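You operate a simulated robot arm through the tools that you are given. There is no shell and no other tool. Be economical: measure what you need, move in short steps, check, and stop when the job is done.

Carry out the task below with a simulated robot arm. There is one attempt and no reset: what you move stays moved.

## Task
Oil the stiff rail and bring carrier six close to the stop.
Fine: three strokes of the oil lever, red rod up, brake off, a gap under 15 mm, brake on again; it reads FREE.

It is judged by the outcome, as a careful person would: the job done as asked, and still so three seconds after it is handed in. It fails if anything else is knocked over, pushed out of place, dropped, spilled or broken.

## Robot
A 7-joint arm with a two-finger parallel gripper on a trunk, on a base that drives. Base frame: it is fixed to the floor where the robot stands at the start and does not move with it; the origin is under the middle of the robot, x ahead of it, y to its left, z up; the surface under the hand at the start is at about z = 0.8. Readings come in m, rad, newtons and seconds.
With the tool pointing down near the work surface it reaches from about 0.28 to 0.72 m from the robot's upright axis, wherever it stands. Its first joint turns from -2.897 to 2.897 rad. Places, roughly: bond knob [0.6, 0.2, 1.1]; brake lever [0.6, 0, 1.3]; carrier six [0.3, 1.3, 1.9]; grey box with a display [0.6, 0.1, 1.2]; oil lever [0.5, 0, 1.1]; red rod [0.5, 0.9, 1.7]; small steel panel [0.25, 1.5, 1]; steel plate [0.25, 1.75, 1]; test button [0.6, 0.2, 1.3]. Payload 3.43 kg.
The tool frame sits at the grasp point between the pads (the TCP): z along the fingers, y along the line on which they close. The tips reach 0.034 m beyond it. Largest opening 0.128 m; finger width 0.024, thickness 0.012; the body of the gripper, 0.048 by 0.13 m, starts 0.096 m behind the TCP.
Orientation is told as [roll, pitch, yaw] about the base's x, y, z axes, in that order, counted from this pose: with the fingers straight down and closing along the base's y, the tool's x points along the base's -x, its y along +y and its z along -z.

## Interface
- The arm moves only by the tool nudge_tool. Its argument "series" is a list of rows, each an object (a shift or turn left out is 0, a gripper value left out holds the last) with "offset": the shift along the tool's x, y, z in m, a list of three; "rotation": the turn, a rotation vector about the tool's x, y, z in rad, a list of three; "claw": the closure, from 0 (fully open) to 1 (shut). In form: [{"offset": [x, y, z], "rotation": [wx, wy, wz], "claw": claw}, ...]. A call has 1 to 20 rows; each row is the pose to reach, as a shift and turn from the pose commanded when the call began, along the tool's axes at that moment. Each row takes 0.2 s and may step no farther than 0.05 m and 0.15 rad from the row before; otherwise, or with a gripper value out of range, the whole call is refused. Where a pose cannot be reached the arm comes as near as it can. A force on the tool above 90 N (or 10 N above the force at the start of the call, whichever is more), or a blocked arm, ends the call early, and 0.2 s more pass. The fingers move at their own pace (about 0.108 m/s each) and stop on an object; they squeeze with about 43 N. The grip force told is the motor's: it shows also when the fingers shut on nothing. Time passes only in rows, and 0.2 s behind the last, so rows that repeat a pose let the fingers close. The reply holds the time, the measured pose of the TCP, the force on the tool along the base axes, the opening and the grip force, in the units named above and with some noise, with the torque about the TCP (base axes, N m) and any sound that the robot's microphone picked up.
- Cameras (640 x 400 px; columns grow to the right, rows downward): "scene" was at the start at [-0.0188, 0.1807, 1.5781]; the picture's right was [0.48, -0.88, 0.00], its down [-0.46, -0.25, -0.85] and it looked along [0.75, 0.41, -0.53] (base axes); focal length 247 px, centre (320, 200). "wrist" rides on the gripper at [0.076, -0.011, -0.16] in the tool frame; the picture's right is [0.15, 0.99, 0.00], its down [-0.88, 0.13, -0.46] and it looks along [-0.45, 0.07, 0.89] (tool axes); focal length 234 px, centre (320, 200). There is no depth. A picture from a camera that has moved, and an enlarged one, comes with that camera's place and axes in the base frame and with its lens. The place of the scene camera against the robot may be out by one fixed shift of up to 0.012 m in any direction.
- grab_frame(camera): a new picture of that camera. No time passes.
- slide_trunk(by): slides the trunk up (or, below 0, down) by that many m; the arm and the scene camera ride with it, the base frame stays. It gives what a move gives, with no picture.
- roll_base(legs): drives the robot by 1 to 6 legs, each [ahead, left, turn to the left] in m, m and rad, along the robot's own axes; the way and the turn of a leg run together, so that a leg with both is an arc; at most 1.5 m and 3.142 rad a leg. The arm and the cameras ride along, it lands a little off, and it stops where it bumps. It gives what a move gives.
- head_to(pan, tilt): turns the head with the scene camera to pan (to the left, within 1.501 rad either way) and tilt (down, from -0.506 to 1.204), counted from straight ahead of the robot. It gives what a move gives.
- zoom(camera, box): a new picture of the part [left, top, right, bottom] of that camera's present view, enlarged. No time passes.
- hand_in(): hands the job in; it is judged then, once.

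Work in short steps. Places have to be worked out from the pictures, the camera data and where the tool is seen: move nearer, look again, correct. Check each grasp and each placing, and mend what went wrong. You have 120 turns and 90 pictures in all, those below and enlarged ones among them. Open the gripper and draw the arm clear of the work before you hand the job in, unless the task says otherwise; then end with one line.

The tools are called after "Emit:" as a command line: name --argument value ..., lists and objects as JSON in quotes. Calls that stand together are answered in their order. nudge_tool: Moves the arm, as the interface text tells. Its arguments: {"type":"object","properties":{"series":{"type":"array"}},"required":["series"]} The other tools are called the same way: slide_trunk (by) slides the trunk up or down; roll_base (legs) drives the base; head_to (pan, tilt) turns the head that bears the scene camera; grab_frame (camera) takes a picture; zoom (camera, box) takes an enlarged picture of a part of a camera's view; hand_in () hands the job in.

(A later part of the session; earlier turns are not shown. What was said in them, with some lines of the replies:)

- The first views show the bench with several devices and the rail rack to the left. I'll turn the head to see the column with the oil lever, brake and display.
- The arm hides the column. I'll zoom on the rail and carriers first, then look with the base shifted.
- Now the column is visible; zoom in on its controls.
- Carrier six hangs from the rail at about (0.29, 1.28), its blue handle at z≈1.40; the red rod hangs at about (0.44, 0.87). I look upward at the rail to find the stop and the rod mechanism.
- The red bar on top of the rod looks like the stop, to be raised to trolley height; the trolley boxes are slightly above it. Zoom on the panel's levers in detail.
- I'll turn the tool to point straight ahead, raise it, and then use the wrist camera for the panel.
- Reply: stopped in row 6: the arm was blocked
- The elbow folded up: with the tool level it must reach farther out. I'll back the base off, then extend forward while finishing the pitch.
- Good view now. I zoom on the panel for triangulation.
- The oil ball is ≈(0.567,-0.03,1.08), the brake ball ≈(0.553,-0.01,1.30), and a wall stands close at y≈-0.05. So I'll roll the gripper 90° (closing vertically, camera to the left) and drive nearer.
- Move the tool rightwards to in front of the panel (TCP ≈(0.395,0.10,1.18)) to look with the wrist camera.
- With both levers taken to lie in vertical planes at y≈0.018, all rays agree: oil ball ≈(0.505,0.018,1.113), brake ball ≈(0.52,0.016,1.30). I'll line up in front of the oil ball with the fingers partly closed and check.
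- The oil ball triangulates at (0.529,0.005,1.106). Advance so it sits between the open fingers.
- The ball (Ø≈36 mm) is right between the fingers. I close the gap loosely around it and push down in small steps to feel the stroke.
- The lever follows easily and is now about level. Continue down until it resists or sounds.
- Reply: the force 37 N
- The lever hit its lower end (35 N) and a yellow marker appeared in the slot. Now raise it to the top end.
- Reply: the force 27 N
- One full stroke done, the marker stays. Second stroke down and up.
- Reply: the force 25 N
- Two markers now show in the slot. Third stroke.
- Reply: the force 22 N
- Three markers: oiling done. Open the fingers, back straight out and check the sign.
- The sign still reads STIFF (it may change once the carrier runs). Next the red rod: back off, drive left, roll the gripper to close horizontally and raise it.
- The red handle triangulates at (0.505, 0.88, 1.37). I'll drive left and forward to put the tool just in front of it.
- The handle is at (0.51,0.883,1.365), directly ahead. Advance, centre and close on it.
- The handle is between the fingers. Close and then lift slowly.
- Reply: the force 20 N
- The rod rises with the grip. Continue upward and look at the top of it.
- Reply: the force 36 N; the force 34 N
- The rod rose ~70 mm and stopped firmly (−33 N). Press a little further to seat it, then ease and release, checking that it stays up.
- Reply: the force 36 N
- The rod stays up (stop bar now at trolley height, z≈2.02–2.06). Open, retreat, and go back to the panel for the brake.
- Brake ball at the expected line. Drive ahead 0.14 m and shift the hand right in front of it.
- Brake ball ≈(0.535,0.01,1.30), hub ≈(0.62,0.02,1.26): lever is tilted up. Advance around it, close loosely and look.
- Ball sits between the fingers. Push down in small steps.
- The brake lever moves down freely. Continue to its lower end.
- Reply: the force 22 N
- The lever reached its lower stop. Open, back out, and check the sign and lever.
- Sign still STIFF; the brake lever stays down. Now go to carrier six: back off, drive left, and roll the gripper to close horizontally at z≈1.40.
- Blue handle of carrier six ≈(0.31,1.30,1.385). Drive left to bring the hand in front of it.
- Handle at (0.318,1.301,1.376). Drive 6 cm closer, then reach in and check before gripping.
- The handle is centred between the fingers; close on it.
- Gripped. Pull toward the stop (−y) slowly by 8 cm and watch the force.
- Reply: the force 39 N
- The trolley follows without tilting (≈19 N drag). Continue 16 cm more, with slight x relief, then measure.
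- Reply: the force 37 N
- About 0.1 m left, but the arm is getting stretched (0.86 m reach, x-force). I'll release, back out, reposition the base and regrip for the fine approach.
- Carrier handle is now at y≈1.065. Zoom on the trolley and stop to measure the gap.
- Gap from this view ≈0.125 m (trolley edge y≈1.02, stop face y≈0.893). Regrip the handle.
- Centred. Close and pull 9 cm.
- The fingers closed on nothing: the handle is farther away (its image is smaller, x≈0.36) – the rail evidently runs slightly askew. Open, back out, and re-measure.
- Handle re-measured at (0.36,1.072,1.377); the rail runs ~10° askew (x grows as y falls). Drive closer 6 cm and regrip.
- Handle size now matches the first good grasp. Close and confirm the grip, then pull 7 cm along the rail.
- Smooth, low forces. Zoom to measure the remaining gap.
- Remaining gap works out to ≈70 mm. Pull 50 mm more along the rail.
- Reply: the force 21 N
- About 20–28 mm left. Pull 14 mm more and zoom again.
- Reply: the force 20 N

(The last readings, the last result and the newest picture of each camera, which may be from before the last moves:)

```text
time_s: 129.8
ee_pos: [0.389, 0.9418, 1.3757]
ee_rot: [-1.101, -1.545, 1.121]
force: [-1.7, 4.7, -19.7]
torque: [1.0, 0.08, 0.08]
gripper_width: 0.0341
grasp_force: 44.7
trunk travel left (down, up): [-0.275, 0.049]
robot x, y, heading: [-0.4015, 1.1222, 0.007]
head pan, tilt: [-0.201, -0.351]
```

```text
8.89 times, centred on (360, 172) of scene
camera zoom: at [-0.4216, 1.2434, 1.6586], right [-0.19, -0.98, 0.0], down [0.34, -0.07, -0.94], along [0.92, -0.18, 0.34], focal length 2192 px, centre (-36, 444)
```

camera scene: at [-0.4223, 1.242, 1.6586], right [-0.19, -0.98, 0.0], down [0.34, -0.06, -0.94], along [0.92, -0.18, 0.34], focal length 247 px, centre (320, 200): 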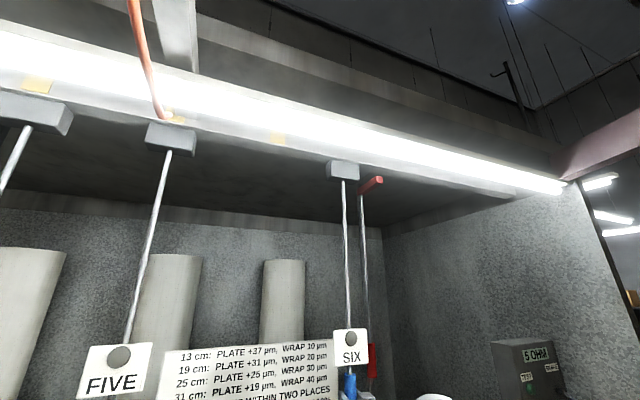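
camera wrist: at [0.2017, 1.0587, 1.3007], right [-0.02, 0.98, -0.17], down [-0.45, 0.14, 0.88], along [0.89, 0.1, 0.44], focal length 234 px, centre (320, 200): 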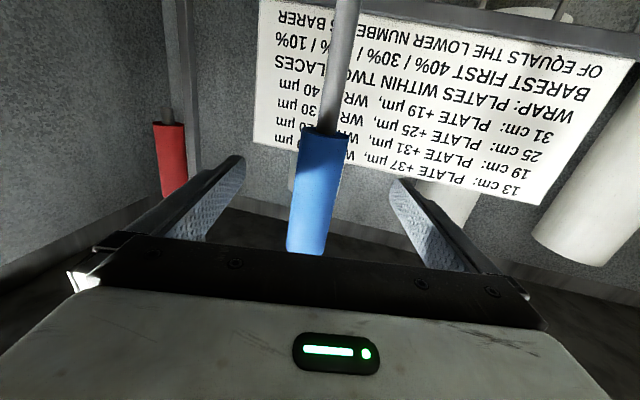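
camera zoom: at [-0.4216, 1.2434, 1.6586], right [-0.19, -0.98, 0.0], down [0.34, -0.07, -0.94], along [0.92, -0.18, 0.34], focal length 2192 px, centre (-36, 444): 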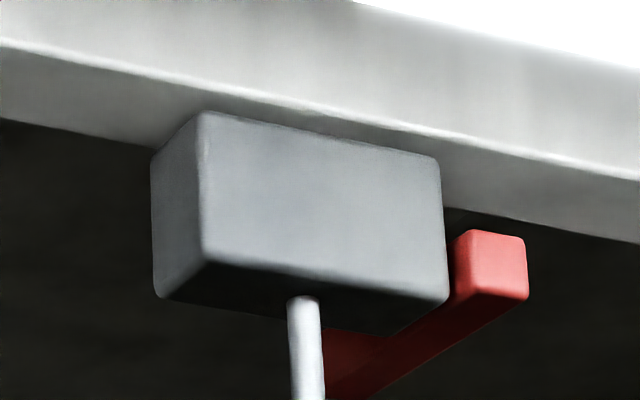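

Gap looks ≈10 mm, though depth makes that uncertain. Creep on in 3 mm steps, watching the y-force for contact.

Emit:
nudge_tool --series '[{"offset": [0, -0.003, 0.0005]}, {"offset": [0, -0.003, 0.0005]}]'

Emit:
nudge_tool --series '[{"offset": [0, -0.003, 0.0005]}, {"offset": [0, -0.003, 0.0005]}]'

Emit:
zoom --camera "scene" --box '[325, 150, 395, 195]'

```text
time_s: 130.4
ee_pos: [0.3899, 0.9393, 1.3756]
ee_rot: [-1.084, -1.543, 1.107]
force: [-1.6, 3.6, -21.2]
torque: [0.99, -0.39, 0.13]
gripper_width: 0.0341
grasp_force: 45.0
trunk travel left (down, up): [-0.275, 0.049]
robot x, y, heading: [-0.4014, 1.1201, 0.005]
head pan, tilt: [-0.201, -0.351]
```

```text
time_s: 131.0
ee_pos: [0.3901, 0.9363, 1.3758]
ee_rot: [-1.073, -1.543, 1.093]
force: [-3.2, 4.9, -20.1]
torque: [1.01, 0.36, 0.06]
gripper_width: 0.0339
grasp_force: 44.6
trunk travel left (down, up): [-0.275, 0.049]
robot x, y, heading: [-0.3983, 1.1237, 0.005]
head pan, tilt: [-0.201, -0.351]
```

```text
8.89 times, centred on (360, 172) of scene
camera zoom: at [-0.4218, 1.2434, 1.6586], right [-0.19, -0.98, 0.0], down [0.34, -0.07, -0.94], along [0.92, -0.18, 0.34], focal length 2192 px, centre (-36, 444)
```

zoom: 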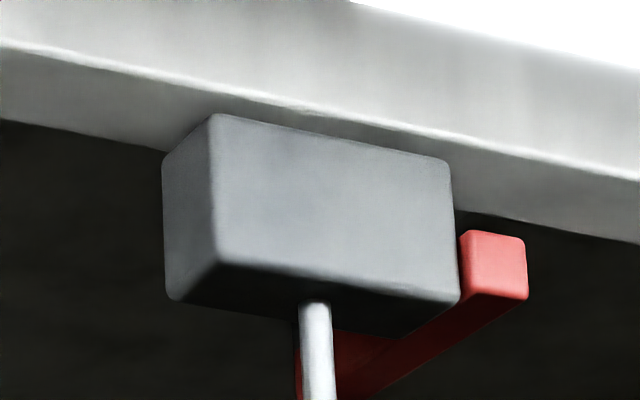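

Visually only a few mm left and no contact yet. Continue creeping to feel contact.

Emit:
nudge_tool --series '[{"offset": [0, -0.003, 0.0005]}, {"offset": [0, -0.003, 0.0005]}]'

Emit:
nudge_tool --series '[{"offset": [0, -0.003, 0.0005]}, {"offset": [0, -0.003, 0.0005]}]'

Emit:
nudge_tool --series '[{"offset": [0, -0.003, 0.0005]}, {"offset": [0, -0.003, 0.0005]}]'

Emit:
zoom --camera "scene" --box '[325, 150, 395, 195]'

```text
time_s: 131.6
ee_pos: [0.3902, 0.9367, 1.3749]
ee_rot: [-1.072, -1.54, 1.097]
force: [-9.5, 9.9, -24.3]
torque: [1.0, -0.42, 0.19]
gripper_width: 0.0345
grasp_force: 44.8
trunk travel left (down, up): [-0.275, 0.049]
robot x, y, heading: [-0.4045, 1.1213, 0.009]
head pan, tilt: [-0.201, -0.351]
```

```text
time_s: 132.2
ee_pos: [0.3905, 0.9369, 1.376]
ee_rot: [-1.055, -1.541, 1.082]
force: [-14.3, 20.4, -25.1]
torque: [0.95, 0.23, 0.39]
gripper_width: 0.0343
grasp_force: 45.4
trunk travel left (down, up): [-0.275, 0.049]
robot x, y, heading: [-0.3989, 1.1224, 0.004]
head pan, tilt: [-0.201, -0.351]
```

```text
time_s: 132.8
ee_pos: [0.3902, 0.9356, 1.3743]
ee_rot: [-1.057, -1.542, 1.087]
force: [-17.7, 30.9, -26.1]
torque: [0.82, -0.03, 0.3]
gripper_width: 0.0341
grasp_force: 45.4
trunk travel left (down, up): [-0.275, 0.049]
robot x, y, heading: [-0.4021, 1.1201, 0.009]
head pan, tilt: [-0.201, -0.351]
```

```text
8.89 times, centred on (360, 172) of scene
camera zoom: at [-0.4234, 1.2477, 1.6582], right [-0.19, -0.98, 0.0], down [0.34, -0.07, -0.94], along [0.92, -0.18, 0.34], focal length 2192 px, centre (-36, 444)
```

zoom: 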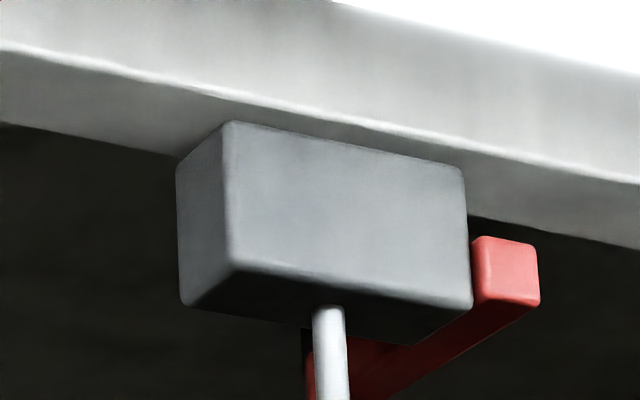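

Contact: position holds at y=0.9365 while force rises. Relieve the load and release the handle gently.

Emit:
nudge_tool --series '[{"offset": [0.003, 0.004, -0.002]}, {"offset": [0.006, 0.008, -0.004]}, {"offset": [0.006, 0.009, -0.004]}]'

Emit:
nudge_tool --series '[{"claw": 0.5}, {"claw": 0.3}, {"claw": 0}, {"claw": 0}, {"offset": [0, 0, -0.04]}, {"offset": [0, 0, -0.08]}, {"offset": [0, 0, -0.12]}]'

Emit:
zoom --camera "scene" --box '[325, 150, 395, 195]'

Emit:
grab_frame --camera "wrist"

```text
time_s: 133.6
ee_pos: [0.3898, 0.9349, 1.3752]
ee_rot: [-1.46, -1.543, 1.481]
force: [32.0, 8.3, 5.9]
torque: [1.2, 0.42, -0.07]
gripper_width: 0.0343
grasp_force: 44.4
trunk travel left (down, up): [-0.275, 0.049]
robot x, y, heading: [-0.3977, 1.1203, 0.009]
head pan, tilt: [-0.201, -0.351]
```

```text
time_s: 135.2
ee_pos: [0.2652, 0.9339, 1.3743]
ee_rot: [-1.286, -1.543, 1.308]
force: [0.4, 0.6, 0.0]
torque: [-0.02, 0.01, 0.02]
gripper_width: 0.1279
grasp_force: 0.1
trunk travel left (down, up): [-0.275, 0.049]
robot x, y, heading: [-0.3999, 1.1206, 0.005]
head pan, tilt: [-0.201, -0.351]
```

```text
8.89 times, centred on (360, 172) of scene
camera zoom: at [-0.4239, 1.2435, 1.6586], right [-0.19, -0.98, 0.0], down [0.34, -0.07, -0.94], along [0.92, -0.18, 0.34], focal length 2192 px, centre (-36, 444)
```

zoom: 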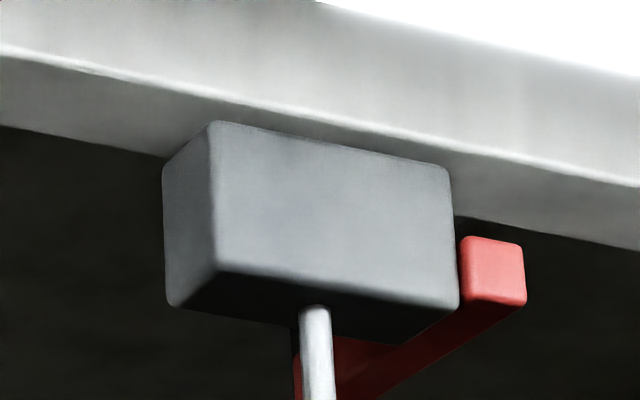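

```text
21 pictures are left
camera wrist: at [0.1043, 0.9165, 1.3009], right [-0.02, 0.98, -0.17], down [-0.45, 0.14, 0.88], along [0.89, 0.1, 0.44], focal length 234 px, centre (320, 200)
```

wrist: 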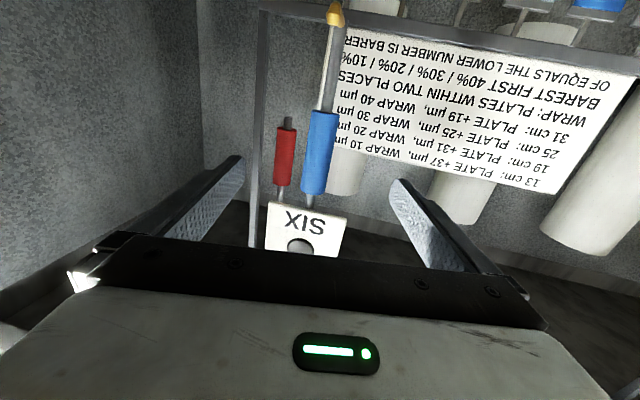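

The carrier rests against the stop. Now return to the panel to put the brake on again.

Emit:
roll_base --legs '[[-0.1, 0, 0], [0, -0.85, 0]]'

Emit:
nudge_tool --series '[{"offset": [0.014, 0, 0], "rotation": [0, 0, 0.14]}, {"offset": [0.028, 0, 0], "rotation": [0, 0, 0.28]}, {"offset": [0.042, 0, 0], "rotation": [0, 0, 0.42]}, {"offset": [0.056, 0, 0], "rotation": [0, 0, 0.56]}, {"offset": [0.07, 0, 0], "rotation": [0, 0, 0.7]}, {"offset": [0.084, 0, 0], "rotation": [0, 0, 0.84]}, {"offset": [0.098, 0, 0], "rotation": [0, 0, 0.98]}, {"offset": [0.112, 0, 0], "rotation": [0, 0, 1.12]}, {"offset": [0.126, 0, 0], "rotation": [0, 0, 1.26]}, {"offset": [0.14, 0, 0], "rotation": [0, 0, 1.4]}, {"offset": [0.15, 0, 0], "rotation": [0, 0, 1.5]}, {"offset": [0.157, 0, 0], "rotation": [0, 0, 1.57], "claw": 0.45}]'

Emit:
nudge_tool --series '[{"rotation": [0, -0.12, 0]}, {"rotation": [0, -0.24, 0]}]'

Emit:
roll_base --legs '[[0.2, 0, 0]]'

Emit:
grab_frame --camera "wrist"

```text
time_s: 144.5
ee_pos: [0.1775, 0.0851, 1.3744]
ee_rot: [-1.275, -1.542, 1.308]
force: [0.5, 0.1, -0.3]
torque: [0.02, -0.02, 0.0]
gripper_width: 0.128
grasp_force: 0.0
trunk travel left (down, up): [-0.275, 0.049]
robot x, y, heading: [-0.4923, 0.2666, 0.023]
head pan, tilt: [-0.201, -0.351]
```

```text
time_s: 147.1
ee_pos: [0.1774, 0.082, 1.2193]
ee_rot: [1.561, -0.024, -1.537]
force: [0.2, -0.4, -0.4]
torque: [0.0, -0.01, 0.0]
gripper_width: 0.0705
grasp_force: 0.0
trunk travel left (down, up): [-0.275, 0.049]
robot x, y, heading: [-0.4915, 0.2657, 0.022]
head pan, tilt: [-0.201, -0.351]
```

```text
time_s: 147.7
ee_pos: [0.176, 0.0809, 1.2175]
ee_rot: [1.568, -0.028, -1.78]
force: [-0.6, -0.1, 0.4]
torque: [0.02, 0.0, 0.02]
gripper_width: 0.0705
grasp_force: 0.0
trunk travel left (down, up): [-0.275, 0.049]
robot x, y, heading: [-0.4865, 0.2677, 0.021]
head pan, tilt: [-0.201, -0.351]
```

```text
time_s: 149.3
ee_pos: [0.3773, 0.0864, 1.2184]
ee_rot: [1.57, -0.028, -1.777]
force: [0.0, -0.1, 0.0]
torque: [-0.03, -0.02, -0.01]
gripper_width: 0.0705
grasp_force: 0.0
trunk travel left (down, up): [-0.275, 0.049]
robot x, y, heading: [-0.2851, 0.2689, 0.019]
head pan, tilt: [-0.201, -0.351]
```

```text
20 pictures are left
camera wrist: at [0.2361, 0.1918, 1.2052], right [0.04, 0.17, 0.98], down [-0.63, -0.76, 0.16], along [0.78, -0.62, 0.08], focal length 234 px, centre (320, 200)
```

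wrist: 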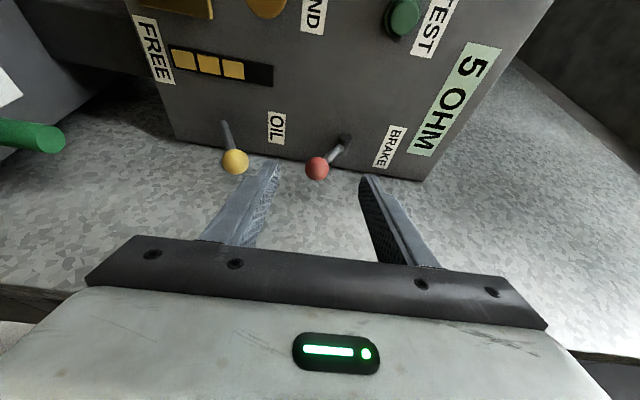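

The sign reads FREE. Brake ball is at ≈(0.53,0.013,1.222); move around it.

Emit:
nudge_tool --series '[{"offset": [-0.02, 0.004, 0.02]}, {"offset": [-0.042, 0.004, 0.05]}, {"offset": [-0.042, 0.004, 0.09]}, {"offset": [-0.042, 0.004, 0.125]}, {"offset": [-0.042, 0.004, 0.158]}]'

Emit:
grab_frame --camera "wrist"

```text
time_s: 150.5
ee_pos: [0.5252, 0.0125, 1.2236]
ee_rot: [1.57, -0.028, -1.777]
force: [0.0, 0.4, 0.4]
torque: [0.04, 0.04, -0.03]
gripper_width: 0.0706
grasp_force: 0.0
trunk travel left (down, up): [-0.275, 0.049]
robot x, y, heading: [-0.2879, 0.2679, 0.024]
head pan, tilt: [-0.201, -0.351]
```

```text
19 pictures are left
camera wrist: at [0.3827, 0.1185, 1.2093], right [0.04, 0.17, 0.98], down [-0.63, -0.76, 0.16], along [0.78, -0.62, 0.08], focal length 234 px, centre (320, 200)
```

wrist: 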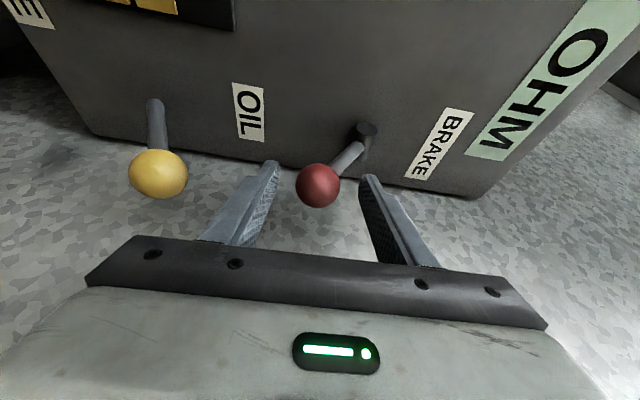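

Ball is between the fingers. Narrow the gap and raise to the upper stop.

Emit:
nudge_tool --series '[{"offset": [0, 0, 0.006], "claw": 0.66}, {"offset": [0, 0, 0.006]}, {"offset": [0, 0.015, 0.004]}, {"offset": [0, 0.03, 0.002]}, {"offset": [0, 0.045, 0.002]}, {"offset": [0, 0.06, 0.002]}, {"offset": [0, 0.075, 0.004]}, {"offset": [0, 0.085, 0.006]}, {"offset": [0, 0.094, 0.006]}, {"offset": [0, 0.094, 0.006]}]'

Emit:
grab_frame --camera "wrist"

```text
time_s: 152.7
ee_pos: [0.5308, 0.0124, 1.3074]
ee_rot: [1.549, -0.026, -1.773]
force: [-14.5, 2.8, -30.1]
torque: [-0.19, 1.53, -0.17]
gripper_width: 0.0611
grasp_force: 15.0
trunk travel left (down, up): [-0.275, 0.049]
robot x, y, heading: [-0.2877, 0.2695, 0.025]
head pan, tilt: [-0.201, -0.351]
```

```text
18 pictures are left
camera wrist: at [0.3885, 0.1187, 1.298], right [0.06, 0.17, 0.98], down [-0.62, -0.77, 0.16], along [0.78, -0.62, 0.06], focal length 234 px, centre (320, 200)
```

wrist: 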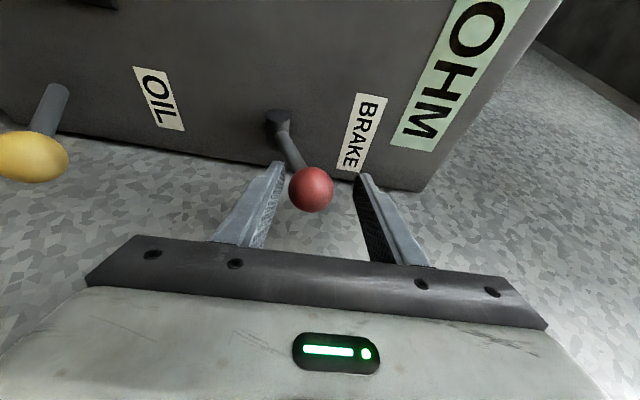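

Upper stop reached with 30 N. Ease off, open, back out and check the panel.

Emit:
nudge_tool --series '[{"offset": [0, -0.008, 0], "claw": 0.45}, {"offset": [0, -0.008, 0], "claw": 0.45}, {"offset": [0, -0.008, -0.04]}, {"offset": [0, -0.008, -0.08]}, {"offset": [0, -0.008, -0.12]}, {"offset": [0.04, -0.03, -0.14]}, {"offset": [0.08, -0.06, -0.14]}, {"offset": [0.1, -0.09, -0.14]}]'

Emit:
grab_frame --camera "wrist"

Emit:
roll_base --legs '[[-0.3, 0, 0], [0, 0.5, 0]]'

Emit:
head_to --pan 0.2 --tilt 0.0

Emit:
grab_frame --camera "scene"

```text
time_s: 154.5
ee_pos: [0.4121, 0.1406, 1.2237]
ee_rot: [1.569, -0.031, -1.779]
force: [1.4, 0.2, 0.3]
torque: [0.01, 0.02, 0.01]
gripper_width: 0.0704
grasp_force: 0.1
trunk travel left (down, up): [-0.275, 0.049]
robot x, y, heading: [-0.2886, 0.2676, 0.019]
head pan, tilt: [-0.201, -0.351]
```

```text
17 pictures are left
camera wrist: at [0.2704, 0.246, 1.2112], right [0.04, 0.17, 0.98], down [-0.63, -0.76, 0.16], along [0.78, -0.62, 0.08], focal length 234 px, centre (320, 200)
```

wrist: 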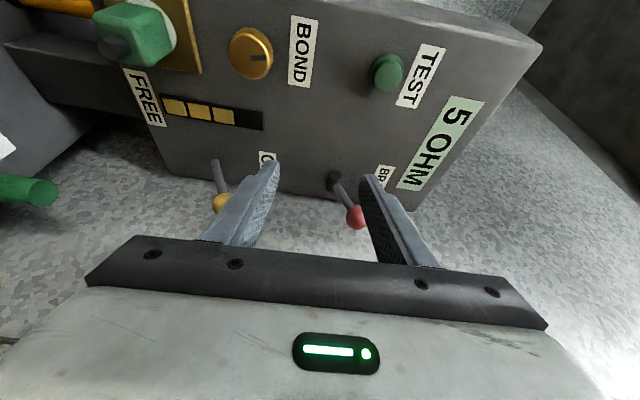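

```text
time_s: 161.4
ee_pos: [0.1113, 0.6307, 1.224]
ee_rot: [1.57, -0.027, -1.775]
force: [0.5, -0.9, -0.4]
torque: [-0.01, 0.01, -0.01]
gripper_width: 0.0705
grasp_force: 0.1
trunk travel left (down, up): [-0.275, 0.049]
robot x, y, heading: [-0.5896, 0.7602, 0.024]
head pan, tilt: [-0.201, -0.351]
```

```text
time_s: 162.3
ee_pos: [0.1126, 0.6289, 1.2245]
ee_rot: [1.569, -0.027, -1.776]
force: [0.4, 0.1, 0.0]
torque: [0.05, -0.03, 0.0]
gripper_width: 0.0706
grasp_force: 0.0
trunk travel left (down, up): [-0.275, 0.049]
robot x, y, heading: [-0.5904, 0.7579, 0.023]
head pan, tilt: [0.201, 0.0]
```

```text
16 pictures are left
camera scene: at [-0.6027, 0.9136, 1.6293], right [0.22, -0.98, 0.0], down [0.0, 0.0, -1.0], along [0.98, 0.22, 0.0], focal length 247 px, centre (320, 200)
```

scene: 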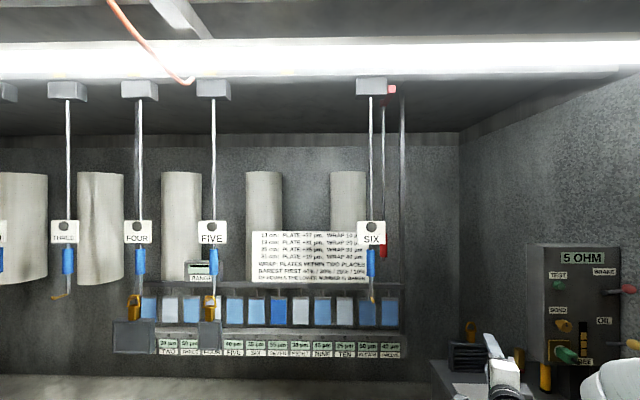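

Brake lever is up again and the sign reads FREE. A last zoom on the trolley, stop and bench.

Emit:
zoom --camera "scene" --box '[345, 65, 415, 110]'

Emit:
zoom --camera "scene" --box '[440, 230, 640, 400]'

```text
8.89 times, centred on (380, 88) of scene
camera zoom: at [-0.6027, 0.9136, 1.6293], right [0.22, -0.98, 0.0], down [0.0, 0.0, -1.0], along [0.98, 0.22, 0.0], focal length 2192 px, centre (-213, 1200)
```

zoom: 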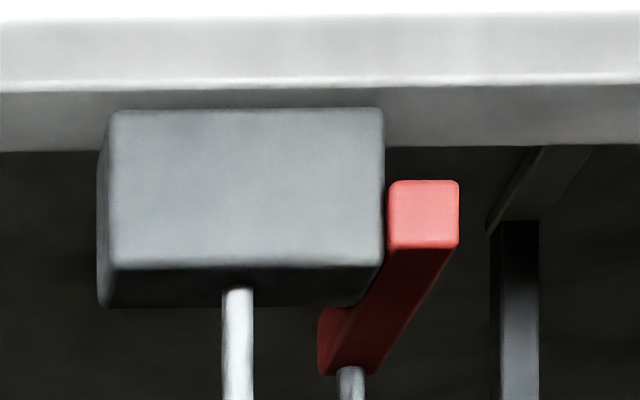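

```text
2.35 times, centred on (540, 315) of scene
camera zoom: at [-0.6027, 0.9136, 1.6293], right [0.22, -0.98, 0.0], down [0.0, 0.0, -1.0], along [0.98, 0.22, 0.0], focal length 580 px, centre (-198, -71)
```

zoom: 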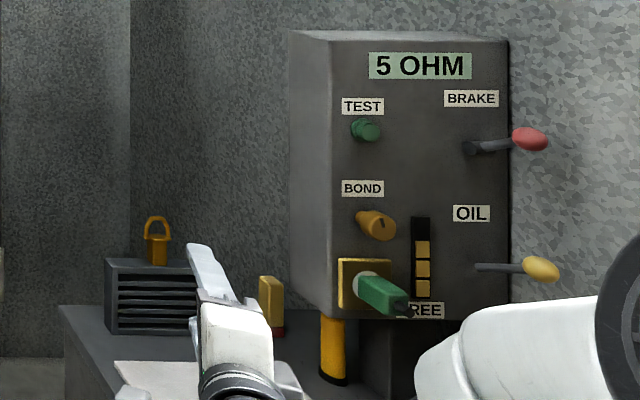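

Everything is in place: the gap is 1–3 mm, the stop is up, the brake is on and the sign reads FREE. Open the gripper fully and hand in.

Emit:
nudge_tool --series '[{"claw": 0}, {"claw": 0}, {"claw": 0}]'

Emit:
hand_in

```text
time_s: 163.1
ee_pos: [0.1122, 0.6326, 1.2236]
ee_rot: [1.568, -0.028, -1.775]
force: [-0.5, 0.0, -0.5]
torque: [0.01, -0.01, -0.01]
gripper_width: 0.1282
grasp_force: 0.0
trunk travel left (down, up): [-0.275, 0.049]
robot x, y, heading: [-0.584, 0.7612, 0.025]
head pan, tilt: [0.201, 0.0]
```

```text
The job is handed in.
```

The rail got three strokes of oil, the red rod is up, carrier six sits about 1–3 mm from the stop (estimated from the camera), the brake is back on, and the sign reads FREE.
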